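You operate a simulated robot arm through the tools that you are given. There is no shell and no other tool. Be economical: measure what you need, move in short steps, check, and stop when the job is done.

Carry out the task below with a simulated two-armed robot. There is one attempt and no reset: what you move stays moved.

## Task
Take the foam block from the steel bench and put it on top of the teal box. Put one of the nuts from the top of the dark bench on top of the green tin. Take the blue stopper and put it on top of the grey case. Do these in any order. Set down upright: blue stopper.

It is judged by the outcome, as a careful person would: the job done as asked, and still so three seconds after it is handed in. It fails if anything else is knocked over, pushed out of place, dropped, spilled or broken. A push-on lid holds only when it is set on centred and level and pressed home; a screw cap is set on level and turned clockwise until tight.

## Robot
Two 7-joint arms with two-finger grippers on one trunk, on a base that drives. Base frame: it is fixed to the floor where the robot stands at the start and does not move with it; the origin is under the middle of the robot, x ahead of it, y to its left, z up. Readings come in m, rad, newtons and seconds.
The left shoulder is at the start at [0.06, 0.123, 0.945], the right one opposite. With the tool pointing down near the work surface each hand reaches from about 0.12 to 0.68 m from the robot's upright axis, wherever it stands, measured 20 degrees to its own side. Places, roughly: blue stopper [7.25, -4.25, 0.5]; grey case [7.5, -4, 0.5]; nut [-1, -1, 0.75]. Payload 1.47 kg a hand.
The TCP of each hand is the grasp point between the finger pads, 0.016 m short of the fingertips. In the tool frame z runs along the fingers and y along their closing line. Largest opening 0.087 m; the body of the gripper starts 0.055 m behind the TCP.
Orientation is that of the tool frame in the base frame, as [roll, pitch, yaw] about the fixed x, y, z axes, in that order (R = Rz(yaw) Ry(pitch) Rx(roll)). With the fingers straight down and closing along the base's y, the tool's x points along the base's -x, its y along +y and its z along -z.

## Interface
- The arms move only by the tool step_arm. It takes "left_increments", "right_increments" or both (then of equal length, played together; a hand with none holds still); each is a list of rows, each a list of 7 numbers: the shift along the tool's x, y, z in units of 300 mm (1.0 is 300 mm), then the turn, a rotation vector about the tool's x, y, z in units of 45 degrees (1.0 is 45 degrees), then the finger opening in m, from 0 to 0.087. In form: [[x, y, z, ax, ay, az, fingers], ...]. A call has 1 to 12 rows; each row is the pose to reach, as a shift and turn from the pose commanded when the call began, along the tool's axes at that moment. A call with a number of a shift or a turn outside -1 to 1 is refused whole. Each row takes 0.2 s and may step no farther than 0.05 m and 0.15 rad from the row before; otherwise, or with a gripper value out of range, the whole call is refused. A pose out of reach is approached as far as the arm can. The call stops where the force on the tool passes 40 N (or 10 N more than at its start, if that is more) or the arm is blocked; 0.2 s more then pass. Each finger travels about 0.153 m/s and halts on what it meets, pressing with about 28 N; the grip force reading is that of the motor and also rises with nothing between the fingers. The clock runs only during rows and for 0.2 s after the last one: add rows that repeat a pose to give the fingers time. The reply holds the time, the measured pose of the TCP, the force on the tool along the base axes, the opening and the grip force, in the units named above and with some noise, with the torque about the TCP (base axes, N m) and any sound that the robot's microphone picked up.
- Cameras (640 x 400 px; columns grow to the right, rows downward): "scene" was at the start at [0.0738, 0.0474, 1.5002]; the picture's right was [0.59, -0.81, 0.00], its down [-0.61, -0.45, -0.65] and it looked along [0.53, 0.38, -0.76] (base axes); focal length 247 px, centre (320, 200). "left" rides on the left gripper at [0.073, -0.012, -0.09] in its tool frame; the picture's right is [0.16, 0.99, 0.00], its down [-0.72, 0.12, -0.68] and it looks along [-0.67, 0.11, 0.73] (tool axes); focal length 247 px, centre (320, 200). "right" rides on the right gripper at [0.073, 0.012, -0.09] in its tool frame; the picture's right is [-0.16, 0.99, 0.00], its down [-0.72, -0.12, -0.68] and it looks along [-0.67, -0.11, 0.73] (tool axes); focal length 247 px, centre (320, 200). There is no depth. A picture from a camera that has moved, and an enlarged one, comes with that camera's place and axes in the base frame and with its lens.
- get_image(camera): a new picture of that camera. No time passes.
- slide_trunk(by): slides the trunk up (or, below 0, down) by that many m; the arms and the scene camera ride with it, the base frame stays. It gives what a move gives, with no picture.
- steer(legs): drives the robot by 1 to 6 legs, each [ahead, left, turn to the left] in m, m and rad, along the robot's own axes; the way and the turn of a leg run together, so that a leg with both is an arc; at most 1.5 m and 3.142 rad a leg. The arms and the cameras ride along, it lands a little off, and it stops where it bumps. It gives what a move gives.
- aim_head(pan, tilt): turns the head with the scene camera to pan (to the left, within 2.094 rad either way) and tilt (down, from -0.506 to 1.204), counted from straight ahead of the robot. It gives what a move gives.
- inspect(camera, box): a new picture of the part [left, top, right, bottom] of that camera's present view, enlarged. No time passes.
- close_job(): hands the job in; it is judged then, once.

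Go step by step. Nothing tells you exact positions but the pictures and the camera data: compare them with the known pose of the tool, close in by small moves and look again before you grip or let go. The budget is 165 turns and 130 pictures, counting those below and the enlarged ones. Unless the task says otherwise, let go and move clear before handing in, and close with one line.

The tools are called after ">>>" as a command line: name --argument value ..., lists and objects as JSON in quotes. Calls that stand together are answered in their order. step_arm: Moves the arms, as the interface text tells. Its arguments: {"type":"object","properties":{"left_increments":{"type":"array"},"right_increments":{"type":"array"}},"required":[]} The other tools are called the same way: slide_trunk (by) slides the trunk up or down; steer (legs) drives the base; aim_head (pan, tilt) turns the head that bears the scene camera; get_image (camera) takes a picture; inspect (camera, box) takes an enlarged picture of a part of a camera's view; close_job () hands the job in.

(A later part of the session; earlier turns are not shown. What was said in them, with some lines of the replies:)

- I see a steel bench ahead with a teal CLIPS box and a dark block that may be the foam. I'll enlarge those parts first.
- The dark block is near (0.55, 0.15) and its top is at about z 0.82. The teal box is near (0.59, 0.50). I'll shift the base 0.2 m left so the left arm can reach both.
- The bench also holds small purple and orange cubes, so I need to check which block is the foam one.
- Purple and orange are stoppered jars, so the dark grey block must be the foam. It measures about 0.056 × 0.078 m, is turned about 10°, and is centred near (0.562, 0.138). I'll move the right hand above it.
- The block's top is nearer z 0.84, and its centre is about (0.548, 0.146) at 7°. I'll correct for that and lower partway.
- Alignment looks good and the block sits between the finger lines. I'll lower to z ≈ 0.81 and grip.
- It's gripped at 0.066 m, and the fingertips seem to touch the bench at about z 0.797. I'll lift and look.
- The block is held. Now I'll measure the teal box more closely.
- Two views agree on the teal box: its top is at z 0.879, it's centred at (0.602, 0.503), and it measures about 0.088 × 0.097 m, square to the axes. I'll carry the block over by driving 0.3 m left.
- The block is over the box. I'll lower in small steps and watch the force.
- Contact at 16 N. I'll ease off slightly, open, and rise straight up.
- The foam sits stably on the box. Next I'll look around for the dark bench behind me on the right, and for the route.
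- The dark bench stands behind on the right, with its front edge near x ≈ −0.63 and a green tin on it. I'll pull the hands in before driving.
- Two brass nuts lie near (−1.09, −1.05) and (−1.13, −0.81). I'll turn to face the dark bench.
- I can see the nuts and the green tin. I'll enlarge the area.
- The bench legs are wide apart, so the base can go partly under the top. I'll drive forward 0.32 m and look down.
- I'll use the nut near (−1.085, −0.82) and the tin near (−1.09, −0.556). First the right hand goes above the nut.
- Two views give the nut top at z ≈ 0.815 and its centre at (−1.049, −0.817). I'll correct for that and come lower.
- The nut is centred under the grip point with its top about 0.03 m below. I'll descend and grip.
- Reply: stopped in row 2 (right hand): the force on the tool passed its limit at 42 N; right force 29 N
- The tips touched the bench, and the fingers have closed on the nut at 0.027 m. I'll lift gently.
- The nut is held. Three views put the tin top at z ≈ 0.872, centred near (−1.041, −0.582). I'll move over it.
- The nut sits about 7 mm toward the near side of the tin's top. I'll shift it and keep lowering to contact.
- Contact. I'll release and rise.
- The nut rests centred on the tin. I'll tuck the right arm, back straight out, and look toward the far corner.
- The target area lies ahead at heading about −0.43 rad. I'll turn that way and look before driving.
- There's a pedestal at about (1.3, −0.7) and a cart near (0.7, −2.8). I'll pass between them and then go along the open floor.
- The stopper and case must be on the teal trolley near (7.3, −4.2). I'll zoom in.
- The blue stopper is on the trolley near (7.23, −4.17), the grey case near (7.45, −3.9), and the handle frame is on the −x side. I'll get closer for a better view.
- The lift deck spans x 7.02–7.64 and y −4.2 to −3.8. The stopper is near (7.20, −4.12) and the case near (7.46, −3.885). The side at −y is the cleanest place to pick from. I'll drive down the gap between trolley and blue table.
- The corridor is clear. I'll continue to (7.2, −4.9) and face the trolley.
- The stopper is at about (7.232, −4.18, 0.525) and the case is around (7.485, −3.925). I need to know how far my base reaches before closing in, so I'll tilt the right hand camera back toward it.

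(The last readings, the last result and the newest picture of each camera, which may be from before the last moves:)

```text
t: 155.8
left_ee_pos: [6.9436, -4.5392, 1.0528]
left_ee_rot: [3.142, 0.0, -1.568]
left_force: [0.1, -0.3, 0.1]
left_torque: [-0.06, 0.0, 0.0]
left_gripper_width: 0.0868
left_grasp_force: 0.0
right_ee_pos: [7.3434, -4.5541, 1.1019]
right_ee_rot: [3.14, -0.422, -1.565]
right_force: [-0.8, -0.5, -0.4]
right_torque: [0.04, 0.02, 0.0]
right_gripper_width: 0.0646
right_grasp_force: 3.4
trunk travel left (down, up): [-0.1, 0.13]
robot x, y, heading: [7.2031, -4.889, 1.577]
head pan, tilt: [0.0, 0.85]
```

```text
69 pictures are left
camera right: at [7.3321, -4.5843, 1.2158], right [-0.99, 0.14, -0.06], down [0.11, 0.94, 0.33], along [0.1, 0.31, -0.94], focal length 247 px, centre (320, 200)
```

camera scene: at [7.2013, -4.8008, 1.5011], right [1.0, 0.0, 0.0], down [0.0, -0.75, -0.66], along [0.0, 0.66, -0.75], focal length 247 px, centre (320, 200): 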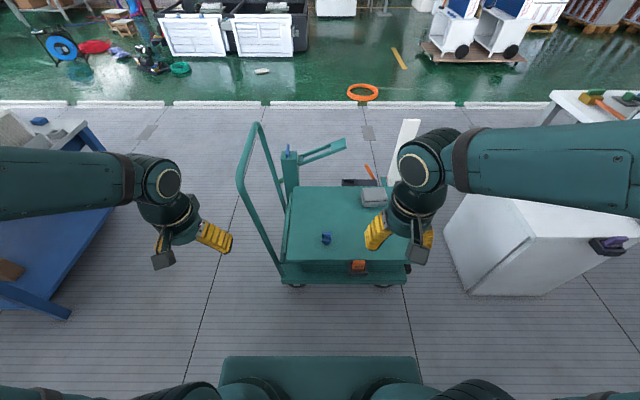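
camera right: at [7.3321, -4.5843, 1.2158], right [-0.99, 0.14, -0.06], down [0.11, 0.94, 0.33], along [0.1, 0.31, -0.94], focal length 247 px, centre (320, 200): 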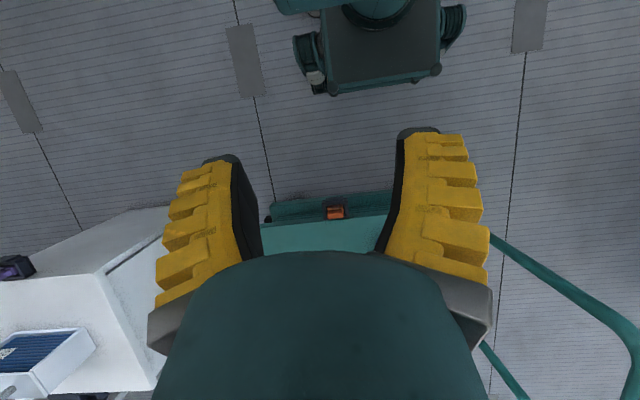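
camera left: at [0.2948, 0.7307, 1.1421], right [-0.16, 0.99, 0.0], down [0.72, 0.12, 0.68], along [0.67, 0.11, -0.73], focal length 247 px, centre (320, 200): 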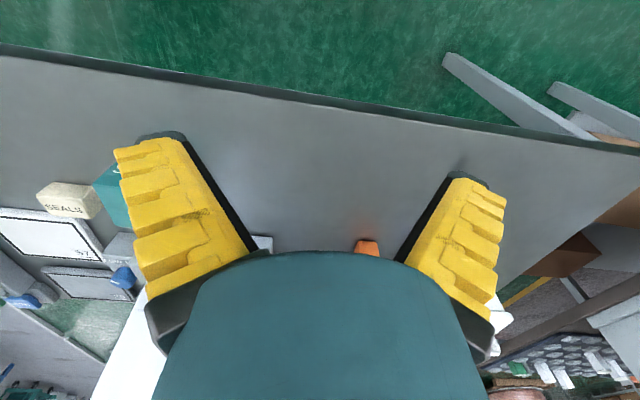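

The base is compact, with its front about 0.23 m ahead of the axis. I'll level the hand, then stand at about (7.74, −4.55), where the left arm can reach both stopper and case without meeting the side tray.

>>> step_arm --right_increments '[[0, 0, 0, 0, -0.18, 0, 0.06], [0, 0, 0, 0, -0.36, 0, 0.06], [0, 0, 0, 0, -0.54, 0, 0.06]]'

>>> steer --legs '[[0, -0.54, 0], [0.24, 0, 0]]'

>>> aim_head --pan 0.4 --tilt 1.0

>>> get_image --camera "scene"

>>> get_image --camera "left"

```text
t: 156.7
left_ee_pos: [6.9441, -4.5396, 1.0517]
left_ee_rot: [3.141, 0.001, -1.568]
left_force: [-0.3, 0.8, -0.4]
left_torque: [0.01, 0.01, -0.02]
left_gripper_width: 0.0872
left_grasp_force: 0.1
right_ee_pos: [7.3424, -4.553, 1.1021]
right_ee_rot: [3.141, 0.007, -1.569]
right_force: [0.5, -0.5, 0.1]
right_torque: [0.01, 0.0, 0.01]
right_gripper_width: 0.0646
right_grasp_force: 3.7
trunk travel left (down, up): [-0.1, 0.13]
robot x, y, heading: [7.1972, -4.8904, 1.574]
head pan, tilt: [0.0, 0.85]
```

```text
t: 163.3
left_ee_pos: [7.4829, -4.2959, 1.0506]
left_ee_rot: [3.141, -0.001, -1.567]
left_force: [-0.4, 0.6, 1.0]
left_torque: [-0.01, -0.01, 0.0]
left_gripper_width: 0.0869
left_grasp_force: 0.1
right_ee_pos: [7.8806, -4.3097, 1.1013]
right_ee_rot: [3.139, 0.004, -1.567]
right_force: [0.0, -0.6, 0.0]
right_torque: [-0.01, 0.02, -0.01]
right_gripper_width: 0.0648
right_grasp_force: 2.9
trunk travel left (down, up): [-0.1, 0.13]
robot x, y, heading: [7.7416, -4.646, 1.569]
head pan, tilt: [0.0, 0.85]
```

```text
t: 164.1
left_ee_pos: [7.4822, -4.297, 1.0518]
left_ee_rot: [-3.141, 0.0, -1.568]
left_force: [0.1, 0.9, -0.4]
left_torque: [-0.01, -0.02, -0.01]
left_gripper_width: 0.087
left_grasp_force: 0.1
right_ee_pos: [7.8816, -4.3106, 1.1021]
right_ee_rot: [3.14, 0.003, -1.568]
right_force: [-0.6, 0.2, 0.1]
right_torque: [-0.05, -0.02, -0.01]
right_gripper_width: 0.0645
right_grasp_force: 2.9
trunk travel left (down, up): [-0.1, 0.13]
robot x, y, heading: [7.7451, -4.6508, 1.58]
head pan, tilt: [0.4, 1.0]
```

```text
68 pictures are left
camera scene: at [7.7127, -4.5726, 1.49], right [0.92, 0.39, 0.0], down [0.33, -0.77, -0.54], along [-0.21, 0.5, -0.84], focal length 247 px, centre (320, 200)
```

scene: 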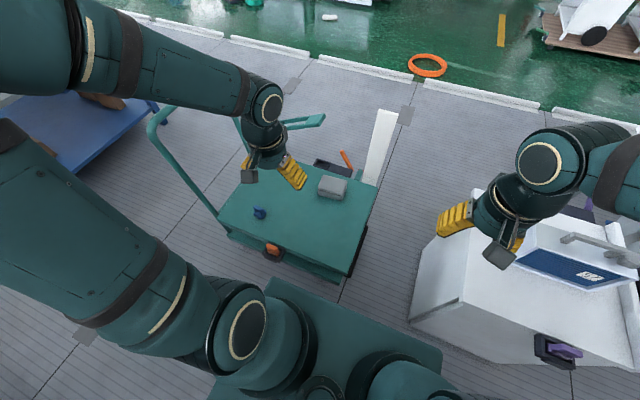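

```text
67 pictures are left
camera left: at [7.4946, -4.3689, 1.1425], right [-0.99, -0.16, 0.0], down [-0.12, 0.72, 0.68], along [-0.11, 0.67, -0.73], focal length 247 px, centre (320, 200)
```

left: 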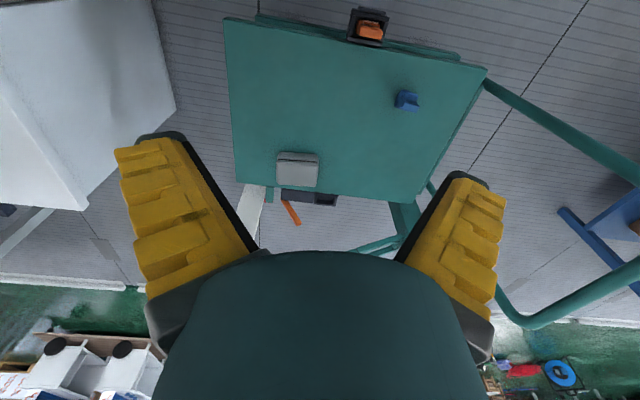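

I'll close in the last 9 cm and lower the trunk 0.1 m. Then I'll look at the stopper with the left hand camera.

>>> steer --legs '[[0.09, 0, 0]]'

>>> slide_trunk --by -0.1

>>> inspect --camera "left" --box '[260, 0, 500, 200]'

>>> inspect --camera "scene" --box '[210, 150, 390, 290]'

```text
t: 165.2
left_ee_pos: [7.4824, -4.2066, 1.0514]
left_ee_rot: [3.14, 0.001, -1.568]
left_force: [0.0, 0.8, -0.3]
left_torque: [-0.01, -0.04, 0.03]
left_gripper_width: 0.0869
left_grasp_force: 0.1
right_ee_pos: [7.8805, -4.2203, 1.1015]
right_ee_rot: [3.139, 0.005, -1.566]
right_force: [0.5, 0.3, -0.7]
right_torque: [-0.03, 0.04, 0.01]
right_gripper_width: 0.0647
right_grasp_force: 3.2
trunk travel left (down, up): [-0.1, 0.13]
robot x, y, heading: [7.74, -4.5594, 1.576]
head pan, tilt: [0.4, 1.0]
```

```text
t: 166.6
left_ee_pos: [7.4829, -4.2067, 0.9509]
left_ee_rot: [3.141, 0.001, -1.567]
left_force: [0.4, -1.3, 0.0]
left_torque: [0.01, 0.0, -0.03]
left_gripper_width: 0.0869
left_grasp_force: 0.1
right_ee_pos: [7.8821, -4.2226, 1.0014]
right_ee_rot: [3.139, 0.005, -1.568]
right_force: [0.7, 0.9, -0.2]
right_torque: [0.01, 0.04, 0.0]
right_gripper_width: 0.0645
right_grasp_force: 3.2
trunk travel left (down, up): [0.0, 0.23]
robot x, y, heading: [7.7368, -4.557, 1.572]
head pan, tilt: [0.4, 1.0]
```

```text
2.00 times, centred on (380, 100) of left
camera zoom: at [7.4943, -4.2795, 1.0427], right [-0.99, -0.16, 0.0], down [-0.12, 0.72, 0.68], along [-0.11, 0.67, -0.73], focal length 494 px, centre (200, 400)
```

zoom: 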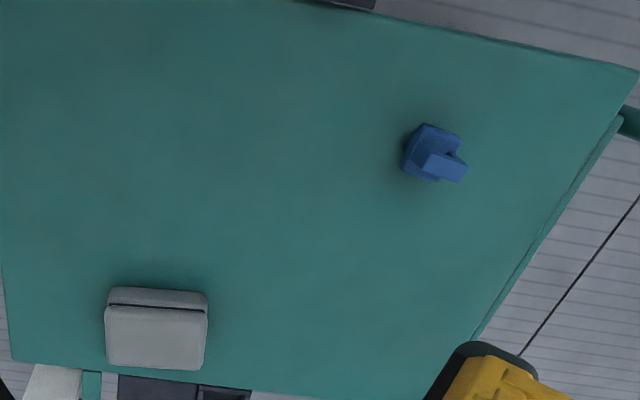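

```text
2.86 times, centred on (300, 220) of scene
camera zoom: at [7.7123, -4.4833, 1.3901], right [0.92, 0.39, 0.0], down [0.33, -0.77, -0.54], along [-0.21, 0.5, -0.84], focal length 707 px, centre (377, 143)
```

zoom: 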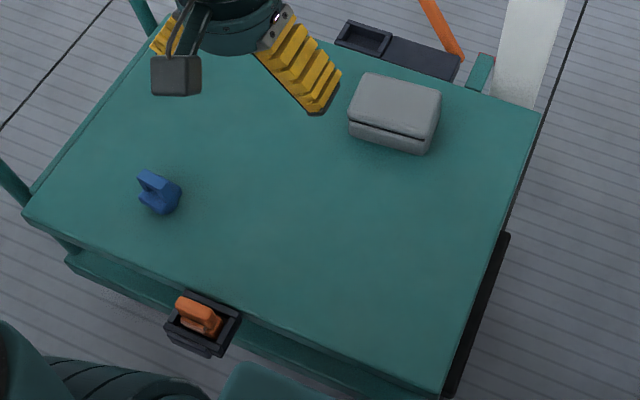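

The stopper seems to be a block with a grip bar on top. I'll move the left hand above it for a close look.

>>> step_arm --left_increments '[[0, 0.12, 0.09, 0, 0, 0, 0.087], [0, 0.24, 0.18, 0, 0, 0, 0.087], [0, 0.36, 0.27, 0, 0, 0, 0.087], [0, 0.48, 0.36, 0, 0, 0, 0.087], [0, 0.6, 0.45, 0, 0, 0, 0.087], [0, 0.7, 0.55, 0, 0, 0, 0.087], [0, 0.8, 0.65, 0, 0, 0, 0.087], [0, 0.8, 0.75, 0, 0, 0, 0.087], [0, 0.8, 0.75, 0, 0, 0, 0.087]]'

>>> get_image --camera "left"

>>> inspect --camera "scene" --box '[210, 150, 390, 290]'

```text
t: 168.6
left_ee_pos: [7.2423, -4.2086, 0.7261]
left_ee_rot: [-3.141, 0.001, -1.569]
left_force: [-0.3, 0.1, 1.0]
left_torque: [-0.01, 0.02, -0.02]
left_gripper_width: 0.0867
left_grasp_force: 0.1
right_ee_pos: [7.8811, -4.2216, 1.0021]
right_ee_rot: [3.139, 0.005, -1.568]
right_force: [0.2, 0.0, 0.7]
right_torque: [0.01, 0.03, -0.01]
right_gripper_width: 0.0645
right_grasp_force: 3.0
trunk travel left (down, up): [0.0, 0.23]
robot x, y, heading: [7.7412, -4.5573, 1.575]
head pan, tilt: [0.4, 1.0]
```

```text
64 pictures are left
camera left: at [7.2542, -4.2805, 0.8168], right [-0.99, -0.16, 0.0], down [-0.12, 0.72, 0.68], along [-0.11, 0.67, -0.73], focal length 247 px, centre (320, 200)
```

left: 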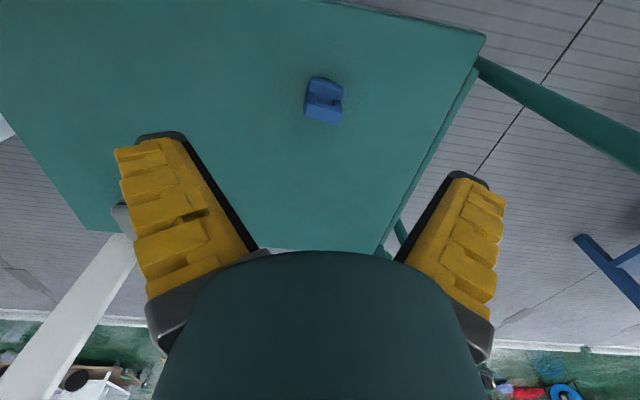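

```text
2.86 times, centred on (300, 220) of scene
camera zoom: at [7.7124, -4.4833, 1.39], right [0.92, 0.39, 0.0], down [0.33, -0.77, -0.54], along [-0.21, 0.5, -0.84], focal length 707 px, centre (377, 143)
```

zoom: 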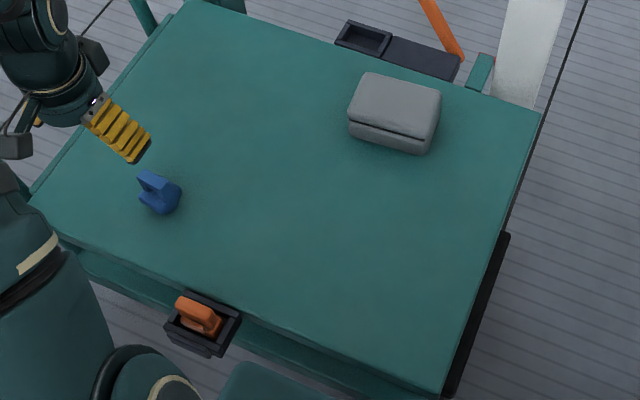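

>>> inspect --camera "left" --box '[280, 60, 370, 140]'

>>> inspect --camera "scene" --box '[235, 195, 275, 230]'

```text
5.00 times, centred on (325, 100) of left
camera zoom: at [7.2542, -4.2805, 0.8168], right [-0.99, -0.16, 0.0], down [-0.12, 0.72, 0.68], along [-0.11, 0.67, -0.73], focal length 1235 px, centre (295, 700)
```

zoom: 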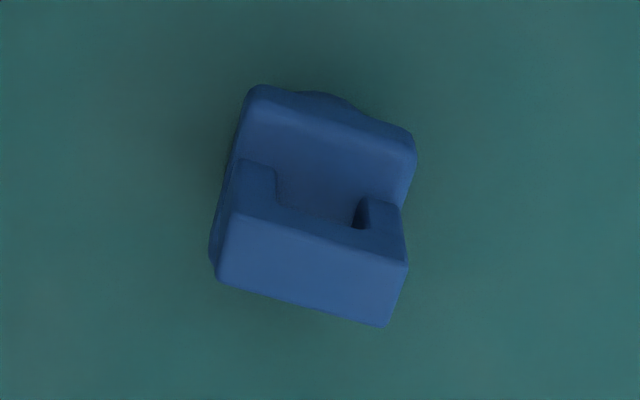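

```text
11.43 times, centred on (255, 212) of scene
camera zoom: at [7.7124, -4.4833, 1.39], right [0.92, 0.39, 0.0], down [0.33, -0.77, -0.54], along [-0.21, 0.5, -0.84], focal length 2826 px, centre (1063, 57)
```

zoom: 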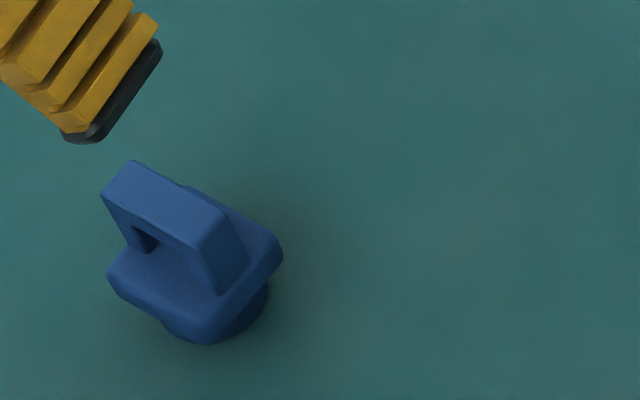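

The stopper stands upright: a plug below, a flange, and a bridge handle on top running along x. I'll turn the left wrist about 83° so the fingers close across the handle's flat faces.

>>> step_arm --left_increments '[[-0.03, 0.01, 0, 0, 0, -0.186, 0.087], [-0.06, 0.02, 0, 0, 0, -0.372, 0.087], [-0.09, 0.03, 0, 0, 0, -0.558, 0.087], [-0.12, 0.03, 0, 0, 0, -0.744, 0.087], [-0.123, 0.03, 0, 0, 0, -0.93, 0.087], [-0.123, 0.03, 0, 0, 0, -0.93, 0.087]]'

>>> step_arm --left_increments '[[0, 0, 0, 0, 0, -0.186, 0.087], [0, 0, 0, 0, 0, -0.372, 0.087], [0, 0, 0, 0, 0, -0.558, 0.087], [0, 0, 0, 0, 0, -0.744, 0.087], [0, 0, 0, 0, 0, -0.92, 0.087], [0, 0, 0, 0, 0, -0.92, 0.087]]'

>>> get_image --camera "left"

>>> get_image --camera "scene"

```text
t: 170.0
left_ee_pos: [7.2335, -4.1714, 0.7273]
left_ee_rot: [-3.14, -0.002, -0.836]
left_force: [-0.4, 0.5, 0.1]
left_torque: [0.0, 0.01, -0.01]
left_gripper_width: 0.087
left_grasp_force: 0.2
right_ee_pos: [7.8817, -4.222, 1.0024]
right_ee_rot: [3.14, 0.006, -1.567]
right_force: [0.0, -0.4, 0.0]
right_torque: [0.0, 0.02, 0.01]
right_gripper_width: 0.0646
right_grasp_force: 3.0
trunk travel left (down, up): [0.0, 0.23]
robot x, y, heading: [7.7358, -4.5588, 1.575]
head pan, tilt: [0.4, 1.0]
```

```text
t: 171.4
left_ee_pos: [7.2327, -4.1707, 0.7263]
left_ee_rot: [3.141, 0.0, -0.114]
left_force: [0.3, 0.0, 0.4]
left_torque: [-0.03, 0.02, 0.0]
left_gripper_width: 0.0871
left_grasp_force: 0.0
right_ee_pos: [7.8805, -4.2214, 1.0017]
right_ee_rot: [3.141, 0.008, -1.567]
right_force: [0.3, -0.2, -0.4]
right_torque: [0.04, -0.02, -0.01]
right_gripper_width: 0.0646
right_grasp_force: 3.9
trunk travel left (down, up): [0.0, 0.23]
robot x, y, heading: [7.7377, -4.5587, 1.572]
head pan, tilt: [0.4, 1.0]
```

```text
60 pictures are left
camera left: at [7.3069, -4.1671, 0.8176], right [0.05, -1.0, 0.0], down [-0.73, -0.03, 0.68], along [-0.68, -0.03, -0.73], focal length 247 px, centre (320, 200)
```

left: 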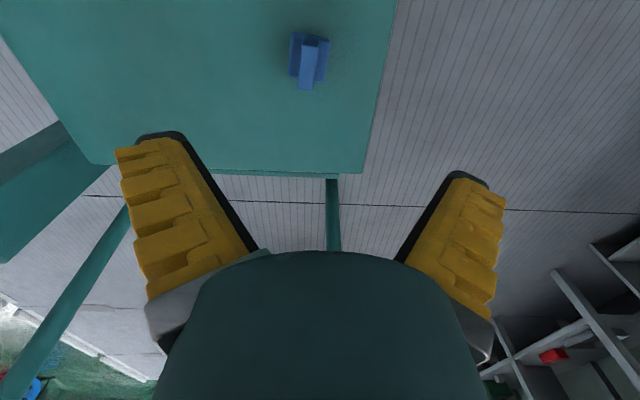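

```text
59 pictures are left
camera scene: at [7.7123, -4.4832, 1.39], right [0.92, 0.39, 0.0], down [0.33, -0.77, -0.54], along [-0.21, 0.5, -0.84], focal length 247 px, centre (320, 200)
```

scene: 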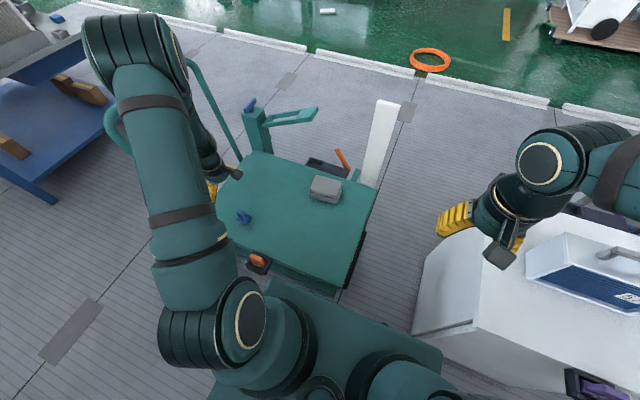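

>>> step_arm --left_increments '[[0.02, -0.02, 0.1, 0, 0, 0, 0.087], [0.02, -0.02, 0.2, 0, 0, 0, 0.087], [0.02, -0.02, 0.3, 0, 0, 0, 0.087], [0.02, -0.02, 0.3, 0, 0, 0, 0.087]]'

>>> get_image --camera "left"

>>> get_image --camera "scene"

```text
t: 172.4
left_ee_pos: [7.2402, -4.164, 0.6363]
left_ee_rot: [-3.141, 0.0, -0.115]
left_force: [-0.2, -0.7, -0.2]
left_torque: [0.02, 0.02, 0.0]
left_gripper_width: 0.0873
left_grasp_force: 0.1
right_ee_pos: [7.8816, -4.2212, 1.0019]
right_ee_rot: [-3.142, 0.005, -1.568]
right_force: [0.9, 0.2, 0.0]
right_torque: [0.03, 0.04, 0.0]
right_gripper_width: 0.0645
right_grasp_force: 3.5
trunk travel left (down, up): [0.0, 0.23]
robot x, y, heading: [7.7359, -4.5651, 1.574]
head pan, tilt: [0.4, 1.0]
```

```text
58 pictures are left
camera left: at [7.3136, -4.1614, 0.7273], right [0.04, -1.0, 0.0], down [-0.73, -0.03, 0.68], along [-0.68, -0.03, -0.73], focal length 247 px, centre (320, 200)
```

left: 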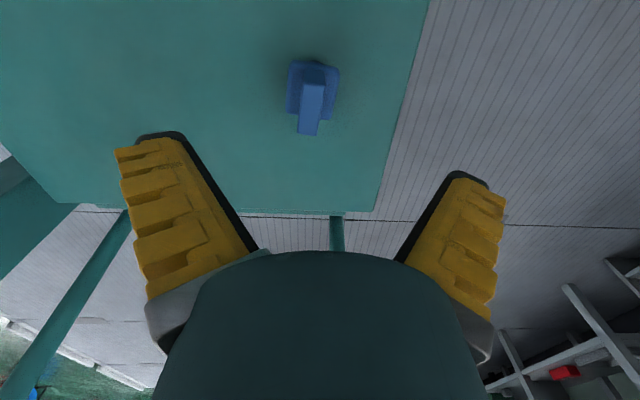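

```text
57 pictures are left
camera scene: at [7.7124, -4.4832, 1.39], right [0.92, 0.39, 0.0], down [0.33, -0.77, -0.54], along [-0.21, 0.5, -0.84], focal length 247 px, centre (320, 200)
```

scene: 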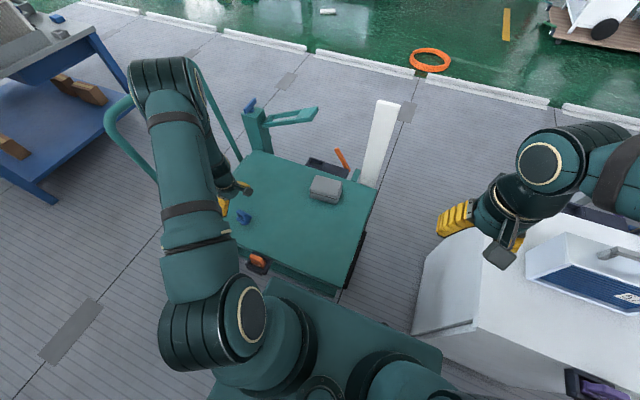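

The handle's top is at z ≈ 0.568, about 6–7 mm off my grip line. I'll correct that and lower to grip the handle just above the flange.

>>> step_arm --left_increments '[[0.02, -0.023, 0.05, 0, 0, 0, 0.06], [0.02, -0.023, 0.12, 0, 0, 0, 0.06], [0.02, -0.023, 0.18, 0, 0, 0, 0.06], [0.02, -0.023, 0.18, 0, 0, 0, 0.06]]'

>>> get_image --camera "left"

>>> inspect --camera "scene" --box '[200, 170, 280, 230]'

```text
t: 173.4
left_ee_pos: [7.2462, -4.1591, 0.582]
left_ee_rot: [3.14, 0.001, -0.115]
left_force: [0.2, 0.7, 0.6]
left_torque: [-0.02, 0.01, -0.04]
left_gripper_width: 0.0644
left_grasp_force: 3.6
right_ee_pos: [7.8814, -4.2214, 1.0019]
right_ee_rot: [3.14, 0.006, -1.567]
right_force: [0.6, 0.2, -0.3]
right_torque: [0.03, 0.01, 0.01]
right_gripper_width: 0.0646
right_grasp_force: 2.8
trunk travel left (down, up): [0.0, 0.23]
robot x, y, heading: [7.7375, -4.5595, 1.579]
head pan, tilt: [0.4, 1.0]
```

```text
56 pictures are left
camera left: at [7.3196, -4.1558, 0.6732], right [0.04, -1.0, 0.0], down [-0.73, -0.03, 0.68], along [-0.68, -0.03, -0.73], focal length 247 px, centre (320, 200)
```

left: 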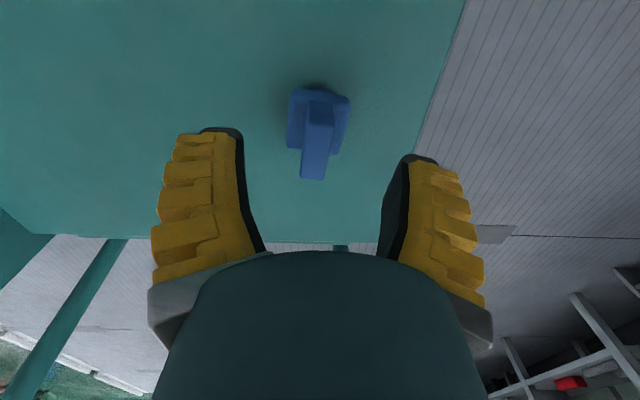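

```text
6.67 times, centred on (240, 200) of scene
camera zoom: at [7.7124, -4.4832, 1.39], right [0.92, 0.39, 0.0], down [0.33, -0.77, -0.54], along [-0.21, 0.5, -0.84], focal length 1649 px, centre (853, 200)
```

zoom: 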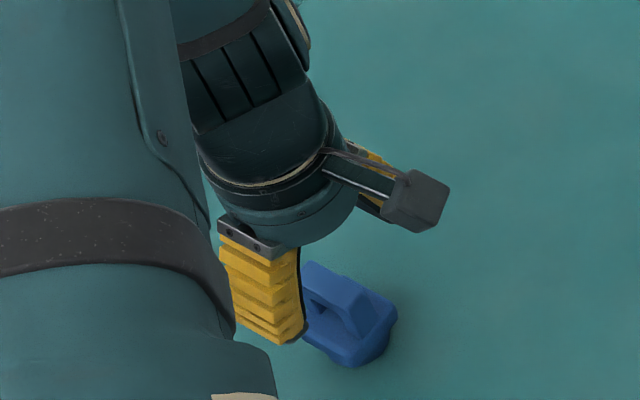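

>>> step_arm --left_increments '[[0.023, -0.013, 0.02, 0, 0, 0, 0.06], [0.023, -0.013, 0.045, 0, 0, 0, 0.06], [0.023, -0.013, 0.045, 0, 0, 0, 0.06]]'

>>> get_image --camera "left"

>>> get_image --camera "right"

```text
t: 174.2
left_ee_pos: [7.2545, -4.1562, 0.5678]
left_ee_rot: [-3.14, -0.001, -0.116]
left_force: [-0.6, 0.6, -0.2]
left_torque: [0.02, -0.06, -0.04]
left_gripper_width: 0.0645
left_grasp_force: 3.3
right_ee_pos: [7.8803, -4.2208, 1.0032]
right_ee_rot: [3.14, 0.005, -1.568]
right_force: [-0.1, -1.0, 0.0]
right_torque: [0.02, 0.02, 0.0]
right_gripper_width: 0.0645
right_grasp_force: 3.1
trunk travel left (down, up): [0.0, 0.23]
robot x, y, heading: [7.7366, -4.5613, 1.57]
head pan, tilt: [0.4, 1.0]
```

```text
54 pictures are left
camera left: at [7.3274, -4.1526, 0.6598], right [0.04, -1.0, 0.0], down [-0.73, -0.03, 0.68], along [-0.68, -0.03, -0.73], focal length 247 px, centre (320, 200)
```

left: 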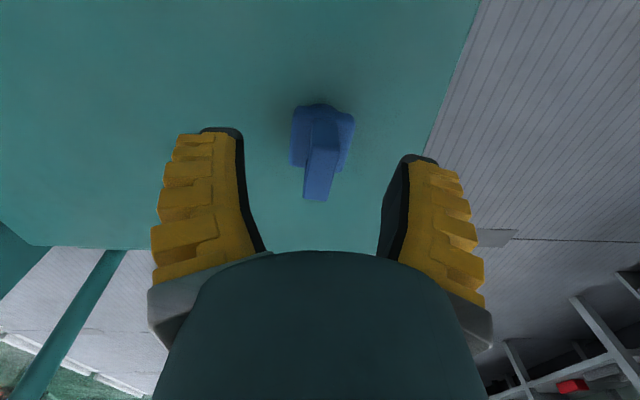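

```text
53 pictures are left
camera right: at [7.8699, -4.2952, 1.0934], right [-0.99, 0.15, 0.0], down [0.11, 0.72, 0.68], along [0.1, 0.68, -0.73], focal length 247 px, centre (320, 200)
```

right: 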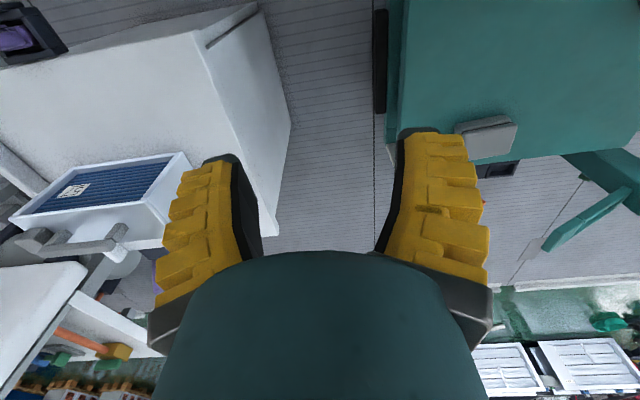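

>>> inspect --camera "scene" --box '[220, 180, 270, 230]'

>>> inspect --camera "left" --box '[260, 80, 380, 220]'

```text
8.00 times, centred on (245, 205) of scene
camera zoom: at [7.7124, -4.4832, 1.39], right [0.92, 0.39, 0.0], down [0.33, -0.77, -0.54], along [-0.21, 0.5, -0.84], focal length 1978 px, centre (920, 160)
```

zoom: 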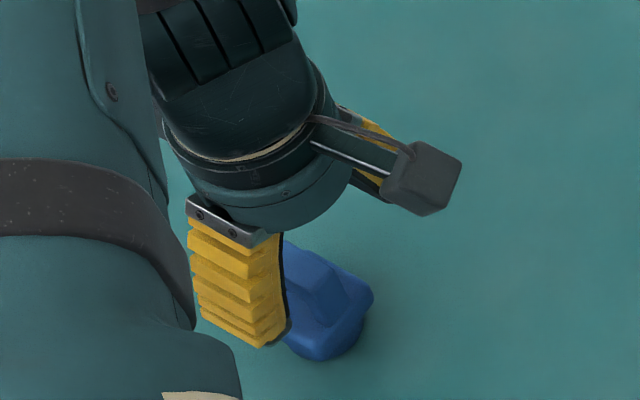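

```text
2.86 times, centred on (320, 150) of left
camera zoom: at [7.3274, -4.1526, 0.6598], right [0.04, -1.0, 0.0], down [-0.73, -0.03, 0.68], along [-0.68, -0.03, -0.73], focal length 706 px, centre (320, 343)
```

zoom: 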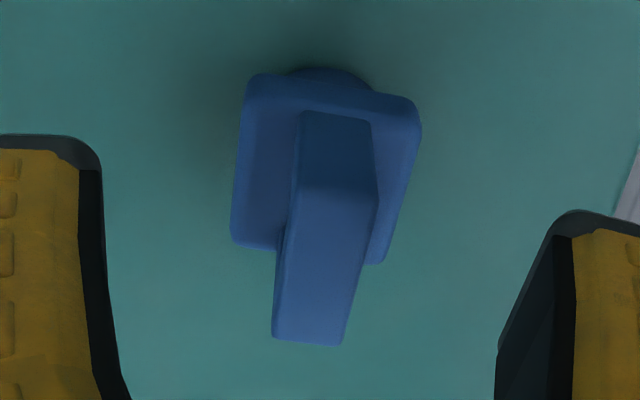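

Now it's clear: the dark part is the handle's end face, and its true top is at about z 0.53. The centre is ~20 mm back along the tool's x. I'll correct and lower.

>>> step_arm --left_increments '[[-0.067, 0.012, 0, 0, 0, 0, 0.06], [-0.067, 0.012, 0.07, 0, 0, 0, 0.06], [-0.067, 0.012, 0.12, 0, 0, 0, 0.06], [-0.067, 0.012, 0.12, 0, 0, 0, 0.06]]'

>>> get_image --camera "left"

>>> inspect --camera "scene" --box '[210, 180, 270, 230]'

```text
t: 175.2
left_ee_pos: [7.2326, -4.1582, 0.5327]
left_ee_rot: [-3.141, -0.001, -0.116]
left_force: [0.5, 0.6, -0.1]
left_torque: [-0.03, -0.03, -0.01]
left_gripper_width: 0.0647
left_grasp_force: 2.9
right_ee_pos: [7.8811, -4.2215, 1.0018]
right_ee_rot: [3.14, 0.006, -1.568]
right_force: [0.1, 0.5, 0.0]
right_torque: [0.01, 0.03, 0.02]
right_gripper_width: 0.0649
right_grasp_force: 3.0
trunk travel left (down, up): [0.0, 0.23]
robot x, y, heading: [7.7379, -4.5558, 1.575]
head pan, tilt: [0.4, 1.0]
```

```text
50 pictures are left
camera left: at [7.3067, -4.1539, 0.6234], right [0.04, -1.0, 0.0], down [-0.73, -0.03, 0.68], along [-0.68, -0.03, -0.73], focal length 247 px, centre (320, 200)
```

left: 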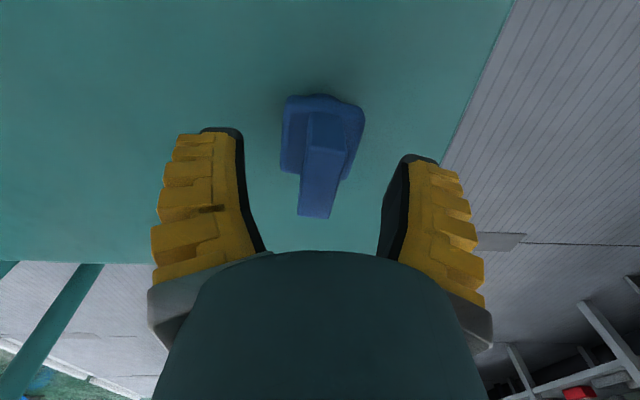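

```text
8.00 times, centred on (240, 205) of scene
camera zoom: at [7.7124, -4.4832, 1.39], right [0.92, 0.39, 0.0], down [0.33, -0.77, -0.54], along [-0.21, 0.5, -0.84], focal length 1978 px, centre (960, 160)
```

zoom: 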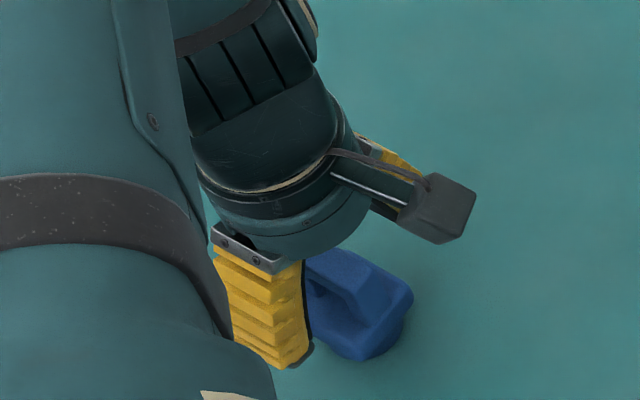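

The handle's top is level with and centred at the grip point. I'll lower 12 mm more and close.

>>> step_arm --left_increments '[[0, 0, 0.02, 0, 0, 0, 0.06], [0, 0, 0.04, 0, 0, 0, 0.06], [0, 0, 0.04, 0, 0, 0, 0.04], [0, 0, 0.04, 0, 0, 0, 0.02], [0, 0, 0.04, 0, 0, 0, 0.008], [0, 0, 0.04, 0, 0, 0, 0.008], [0, 0, 0.04, 0, 0, 0, 0.008]]'

>>> get_image --camera "left"

```text
t: 176.8
left_ee_pos: [7.2339, -4.1571, 0.522]
left_ee_rot: [3.141, 0.001, -0.115]
left_force: [-0.1, -2.9, 9.5]
left_torque: [-0.04, -0.12, -0.03]
left_gripper_width: 0.0124
left_grasp_force: 27.9
right_ee_pos: [7.8807, -4.2228, 1.0019]
right_ee_rot: [3.139, 0.005, -1.566]
right_force: [0.8, -0.5, -1.4]
right_torque: [-0.05, -0.01, -0.02]
right_gripper_width: 0.0645
right_grasp_force: 3.3
trunk travel left (down, up): [0.0, 0.23]
robot x, y, heading: [7.7403, -4.5561, 1.573]
head pan, tilt: [0.4, 1.0]
```

```text
48 pictures are left
camera left: at [7.3075, -4.1541, 0.6126], right [0.04, -1.0, 0.0], down [-0.73, -0.03, 0.68], along [-0.68, -0.03, -0.73], focal length 247 px, centre (320, 200)
```

left: 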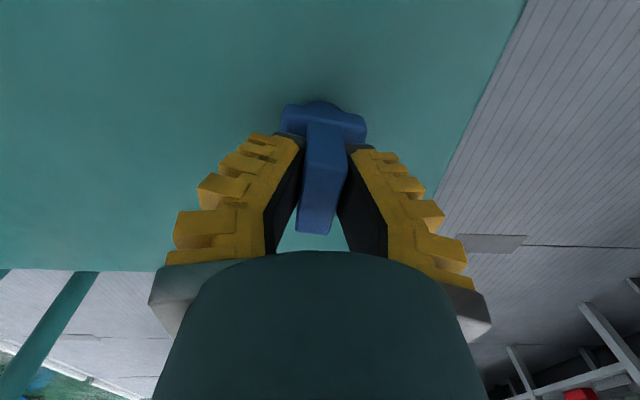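

Gripped on the handle at 12 mm. I'll lift slowly.

>>> step_arm --left_increments '[[0, 0, -0.02, 0, 0, 0, 0.005], [0, 0, -0.06, 0, 0, 0, 0.005], [0, 0, -0.15, 0, 0, 0, 0.005], [0, 0, -0.3, 0, 0, 0, 0.005], [0, 0, -0.45, 0, 0, 0, 0.005], [0, 0, -0.55, 0, 0, 0, 0.005]]'

>>> get_image --camera "left"

>>> get_image --camera "scene"

```text
t: 178.2
left_ee_pos: [7.2322, -4.1577, 0.6865]
left_ee_rot: [-3.141, 0.0, -0.116]
left_force: [0.0, 0.8, 0.0]
left_torque: [0.03, 0.0, -0.02]
left_gripper_width: 0.0086
left_grasp_force: 27.2
right_ee_pos: [7.8804, -4.2225, 1.0028]
right_ee_rot: [3.138, 0.004, -1.568]
right_force: [0.8, 0.5, -0.3]
right_torque: [-0.01, 0.0, -0.01]
right_gripper_width: 0.0646
right_grasp_force: 3.4
trunk travel left (down, up): [0.0, 0.23]
robot x, y, heading: [7.7348, -4.5578, 1.577]
head pan, tilt: [0.4, 1.0]
```

```text
47 pictures are left
camera left: at [7.3064, -4.1534, 0.7775], right [0.04, -1.0, 0.0], down [-0.73, -0.03, 0.68], along [-0.68, -0.03, -0.73], focal length 247 px, centre (320, 200)
```

left: 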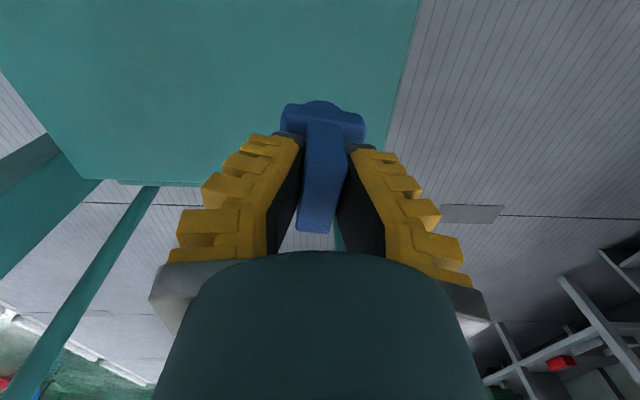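

```text
46 pictures are left
camera scene: at [7.7125, -4.4833, 1.39], right [0.92, 0.39, 0.0], down [0.33, -0.77, -0.54], along [-0.21, 0.5, -0.84], focal length 247 px, centre (320, 200)
```

scene: 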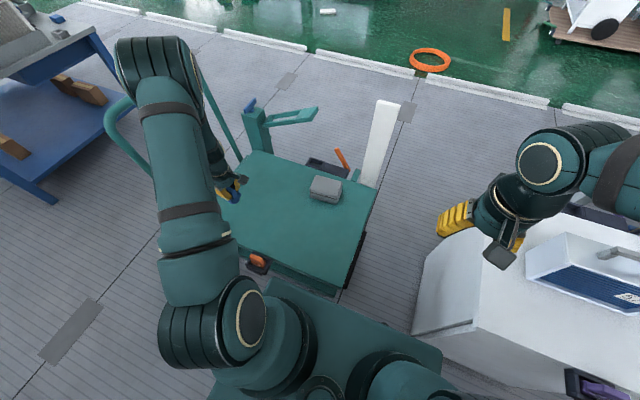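

The stopper is held and the case top is at about (7.49, −3.915, 0.53). I'll carry it over at height.

>>> step_arm --left_increments '[[0.09, -0.1, -0.06, 0, 0, 0, 0.005], [0.18, -0.21, -0.067, 0, 0, 0, 0.005], [0.28, -0.32, -0.067, 0, 0, 0, 0.005], [0.37, -0.43, -0.067, 0, 0, 0, 0.005], [0.46, -0.54, -0.067, 0, 0, 0, 0.005], [0.55, -0.64, -0.067, 0, 0, 0, 0.005], [0.64, -0.74, -0.067, 0, 0, 0, 0.005], [0.72, -0.83, -0.067, 0, 0, 0, 0.005], [0.763, -0.887, -0.067, 0, 0, 0, 0.005], [0.763, -0.887, -0.067, 0, 0, 0, 0.005]]'

>>> get_image --camera "left"

>>> get_image --camera "scene"

```text
t: 180.4
left_ee_pos: [7.491, -3.921, 0.7057]
left_ee_rot: [3.141, 0.0, -0.113]
left_force: [0.5, -0.1, -1.1]
left_torque: [-0.01, 0.04, 0.0]
left_gripper_width: 0.0089
left_grasp_force: 27.8
right_ee_pos: [7.881, -4.2208, 1.0027]
right_ee_rot: [3.139, 0.003, -1.566]
right_force: [-0.3, -0.1, -1.2]
right_torque: [0.02, -0.03, 0.03]
right_gripper_width: 0.0646
right_grasp_force: 2.9
trunk travel left (down, up): [0.0, 0.23]
robot x, y, heading: [7.7396, -4.5568, 1.575]
head pan, tilt: [0.4, 1.0]
```

```text
45 pictures are left
camera left: at [7.5653, -3.9163, 0.797], right [0.04, -1.0, 0.0], down [-0.73, -0.03, 0.68], along [-0.68, -0.03, -0.73], focal length 247 px, centre (320, 200)
```

left: 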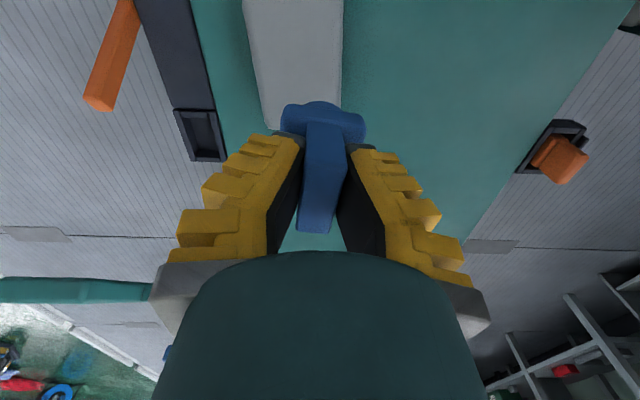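

```text
44 pictures are left
camera scene: at [7.7122, -4.4831, 1.39], right [0.92, 0.39, 0.0], down [0.33, -0.77, -0.54], along [-0.21, 0.5, -0.84], focal length 247 px, centre (320, 200)
```

scene: 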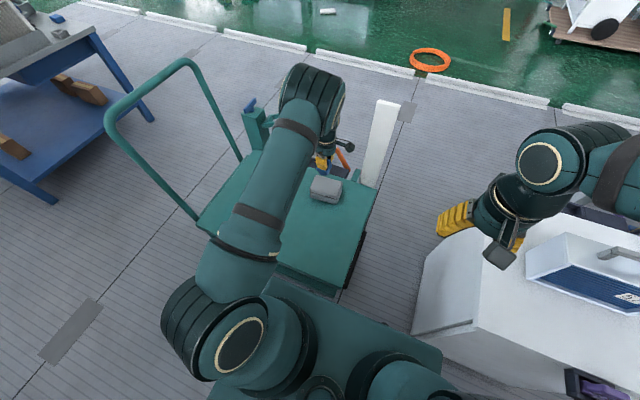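

The case's centreline is about 2 cm further in +y. I'll shift and lower partway.

>>> step_arm --left_increments '[[0.015, -0.03, 0.05, 0, 0, 0, 0.005], [0.015, -0.055, 0.12, 0, 0, 0, 0.005], [0.015, -0.055, 0.22, 0, 0, 0, 0.005], [0.015, -0.055, 0.28, 0, 0, 0, 0.005], [0.015, -0.055, 0.28, 0, 0, 0, 0.005]]'

>>> get_image --camera "left"

>>> inspect --camera "scene" --box '[280, 140, 370, 210]'

```text
t: 181.6
left_ee_pos: [7.497, -3.9046, 0.6218]
left_ee_rot: [3.14, 0.0, -0.117]
left_force: [-1.1, 0.1, -1.0]
left_torque: [-0.01, -0.04, 0.01]
left_gripper_width: 0.009
left_grasp_force: 27.9
right_ee_pos: [7.8816, -4.2212, 1.0027]
right_ee_rot: [-3.141, 0.005, -1.567]
right_force: [0.3, -0.1, -0.7]
right_torque: [0.01, -0.01, 0.0]
right_gripper_width: 0.0646
right_grasp_force: 3.8
trunk travel left (down, up): [0.0, 0.23]
robot x, y, heading: [7.7407, -4.5587, 1.572]
head pan, tilt: [0.4, 1.0]
```

```text
43 pictures are left
camera left: at [7.571, -3.9005, 0.7128], right [0.04, -1.0, 0.0], down [-0.73, -0.03, 0.68], along [-0.68, -0.03, -0.73], focal length 247 px, centre (320, 200)
```

left: 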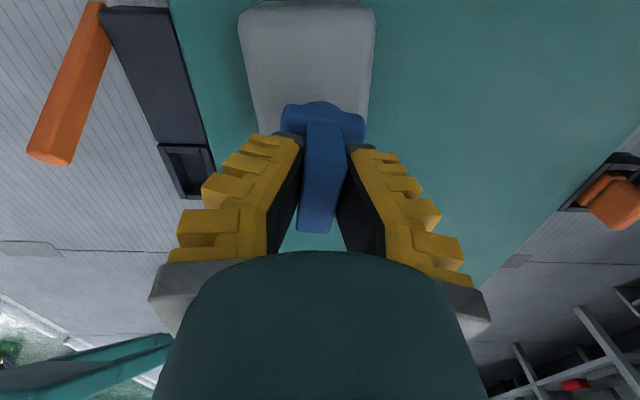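

```text
5.71 times, centred on (325, 175) of scene
camera zoom: at [7.7123, -4.4831, 1.39], right [0.92, 0.39, 0.0], down [0.33, -0.77, -0.54], along [-0.21, 0.5, -0.84], focal length 1413 px, centre (291, 343)
```

zoom: 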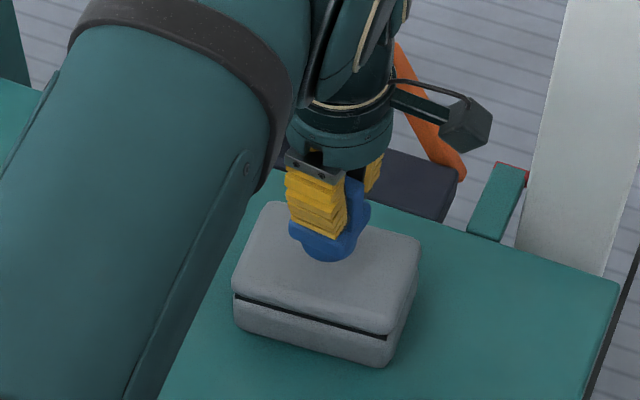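

>>> step_arm --left_increments '[[-0.01, -0.033, 0.0, 0, 0, 0, 0.005], [-0.01, -0.033, 0.05, 0, 0, 0, 0.005], [-0.01, -0.033, 0.08, 0, 0, 0, 0.005], [-0.01, -0.033, 0.08, 0, 0, 0, 0.005]]'

>>> get_image --camera "left"

>>> inspect --camera "scene" --box '[280, 140, 370, 210]'

```text
t: 182.6
left_ee_pos: [7.4948, -3.8949, 0.5982]
left_ee_rot: [-3.14, -0.001, -0.115]
left_force: [-0.9, 0.1, 0.0]
left_torque: [0.0, -0.01, 0.02]
left_gripper_width: 0.0086
left_grasp_force: 28.0
right_ee_pos: [7.8817, -4.2216, 1.002]
right_ee_rot: [3.141, 0.006, -1.567]
right_force: [0.0, 0.3, 0.0]
right_torque: [-0.03, 0.03, -0.01]
right_gripper_width: 0.0647
right_grasp_force: 2.9
trunk travel left (down, up): [0.0, 0.23]
robot x, y, heading: [7.7421, -4.5577, 1.573]
head pan, tilt: [0.4, 1.0]
```

```text
41 pictures are left
camera left: at [7.5694, -3.8901, 0.689], right [0.04, -1.0, 0.0], down [-0.73, -0.03, 0.68], along [-0.68, -0.03, -0.73], focal length 247 px, centre (320, 200)
```

left: 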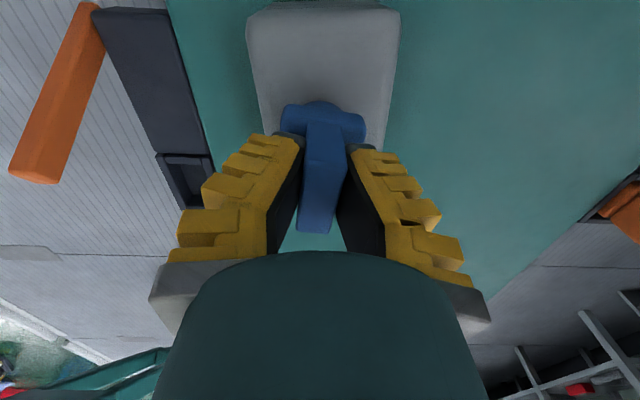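

```text
5.71 times, centred on (325, 175) of scene
camera zoom: at [7.7123, -4.4831, 1.39], right [0.92, 0.39, 0.0], down [0.33, -0.77, -0.54], along [-0.21, 0.5, -0.84], focal length 1413 px, centre (291, 343)
```

zoom: 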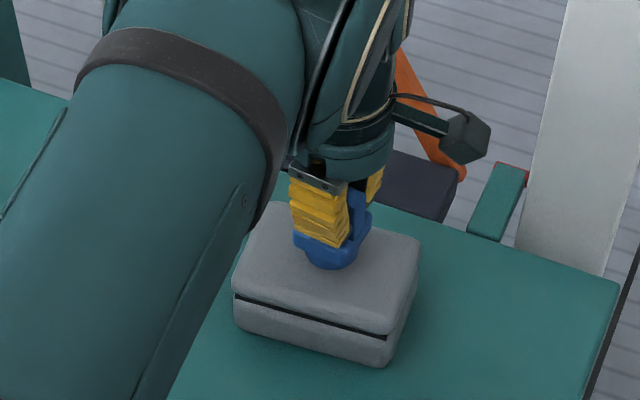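

It's centred. I'll lower to contact in small steps.

>>> step_arm --left_increments '[[0, 0, 0.012, 0, 0, 0, 0.005], [0, 0, 0.024, 0, 0, 0, 0.005], [0, 0, 0.024, 0, 0, 0, 0.005]]'

```text
t: 183.4
left_ee_pos: [7.4958, -3.8945, 0.5929]
left_ee_rot: [-3.14, 0.0, -0.115]
left_force: [0.7, -2.0, 7.5]
left_torque: [-0.01, 0.0, 0.0]
left_gripper_width: 0.0113
left_grasp_force: 28.2
right_ee_pos: [7.8804, -4.2211, 1.0021]
right_ee_rot: [3.14, 0.004, -1.568]
right_force: [0.4, 0.4, -1.3]
right_torque: [-0.01, -0.02, 0.0]
right_gripper_width: 0.0646
right_grasp_force: 3.1
trunk travel left (down, up): [0.0, 0.23]
robot x, y, heading: [7.7389, -4.5587, 1.577]
head pan, tilt: [0.4, 1.0]
```

>>> inspect --camera "scene" --box '[300, 150, 360, 210]'

>>> get_image --camera "left"

```text
6.67 times, centred on (330, 180) of scene
camera zoom: at [7.7125, -4.4839, 1.3901], right [0.92, 0.39, 0.0], down [0.33, -0.77, -0.54], along [-0.21, 0.5, -0.84], focal length 1649 px, centre (253, 333)
```

zoom: 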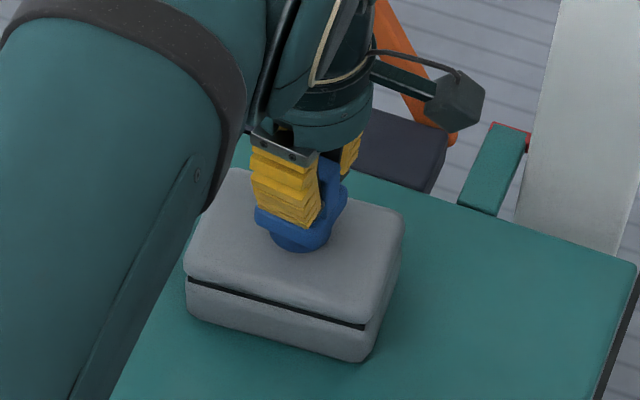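

```text
38 pictures are left
camera left: at [7.5695, -3.89, 0.683], right [0.04, -1.0, 0.0], down [-0.73, -0.03, 0.68], along [-0.68, -0.03, -0.73], focal length 247 px, centre (320, 200)
```

left: 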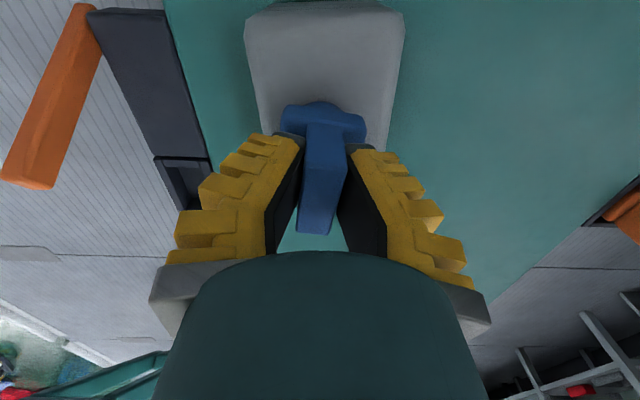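

The stopper stands upright on the case and touches it. I'll release and rise straight up.

>>> step_arm --left_increments '[[0, 0, 0, 0, 0, 0, 0.02], [0, 0, 0, 0, 0, 0, 0.05], [0, 0, 0, 0, 0, 0, 0.05], [0, 0, -0.04, 0, 0, 0, 0.05], [0, 0, -0.12, 0, 0, 0, 0.05], [0, 0, -0.25, 0, 0, 0, 0.05], [0, 0, -0.4, 0, 0, 0, 0.05], [0, 0, -0.5, 0, 0, 0, 0.05]]'

>>> get_image --camera "left"

>>> inspect --camera "scene" --box '[290, 140, 370, 210]'

```text
t: 185.2
left_ee_pos: [7.4962, -3.8946, 0.7436]
left_ee_rot: [3.142, 0.0, -0.115]
left_force: [-0.5, -0.4, 0.8]
left_torque: [-0.01, -0.01, -0.01]
left_gripper_width: 0.0552
left_grasp_force: 3.5
right_ee_pos: [7.881, -4.2218, 1.0016]
right_ee_rot: [3.14, 0.005, -1.567]
right_force: [0.4, 0.1, 0.2]
right_torque: [0.02, -0.01, -0.03]
right_gripper_width: 0.0645
right_grasp_force: 3.3
trunk travel left (down, up): [0.0, 0.23]
robot x, y, heading: [7.7362, -4.5562, 1.579]
head pan, tilt: [0.4, 1.0]
```

```text
37 pictures are left
camera left: at [7.5695, -3.8903, 0.8336], right [0.04, -1.0, 0.0], down [-0.73, -0.03, 0.68], along [-0.68, -0.03, -0.73], focal length 247 px, centre (320, 200)
```

left: 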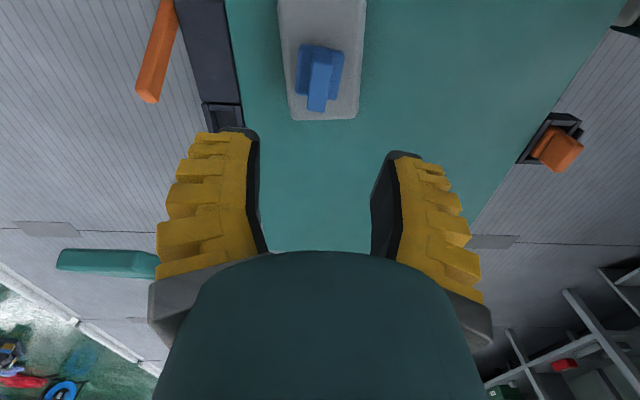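

```text
5.71 times, centred on (330, 175) of scene
camera zoom: at [7.7124, -4.4835, 1.39], right [0.92, 0.39, 0.0], down [0.33, -0.77, -0.54], along [-0.21, 0.5, -0.84], focal length 1413 px, centre (263, 343)
```

zoom: 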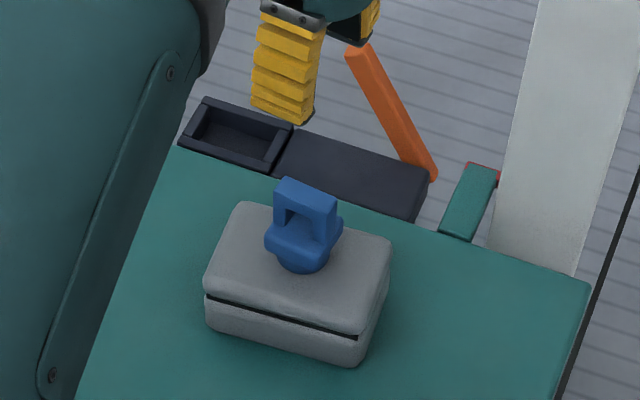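

The stopper stands upright and centred on the grey case. The foam is on the teal box and a nut is on the green tin. The hands are clear, so I'm handing in.

>>> close_job

```text
The job is handed in.
```

All three are done: the foam block is on the teal box, one of the nuts is on the green tin, and the blue stopper stands upright on the grey case.
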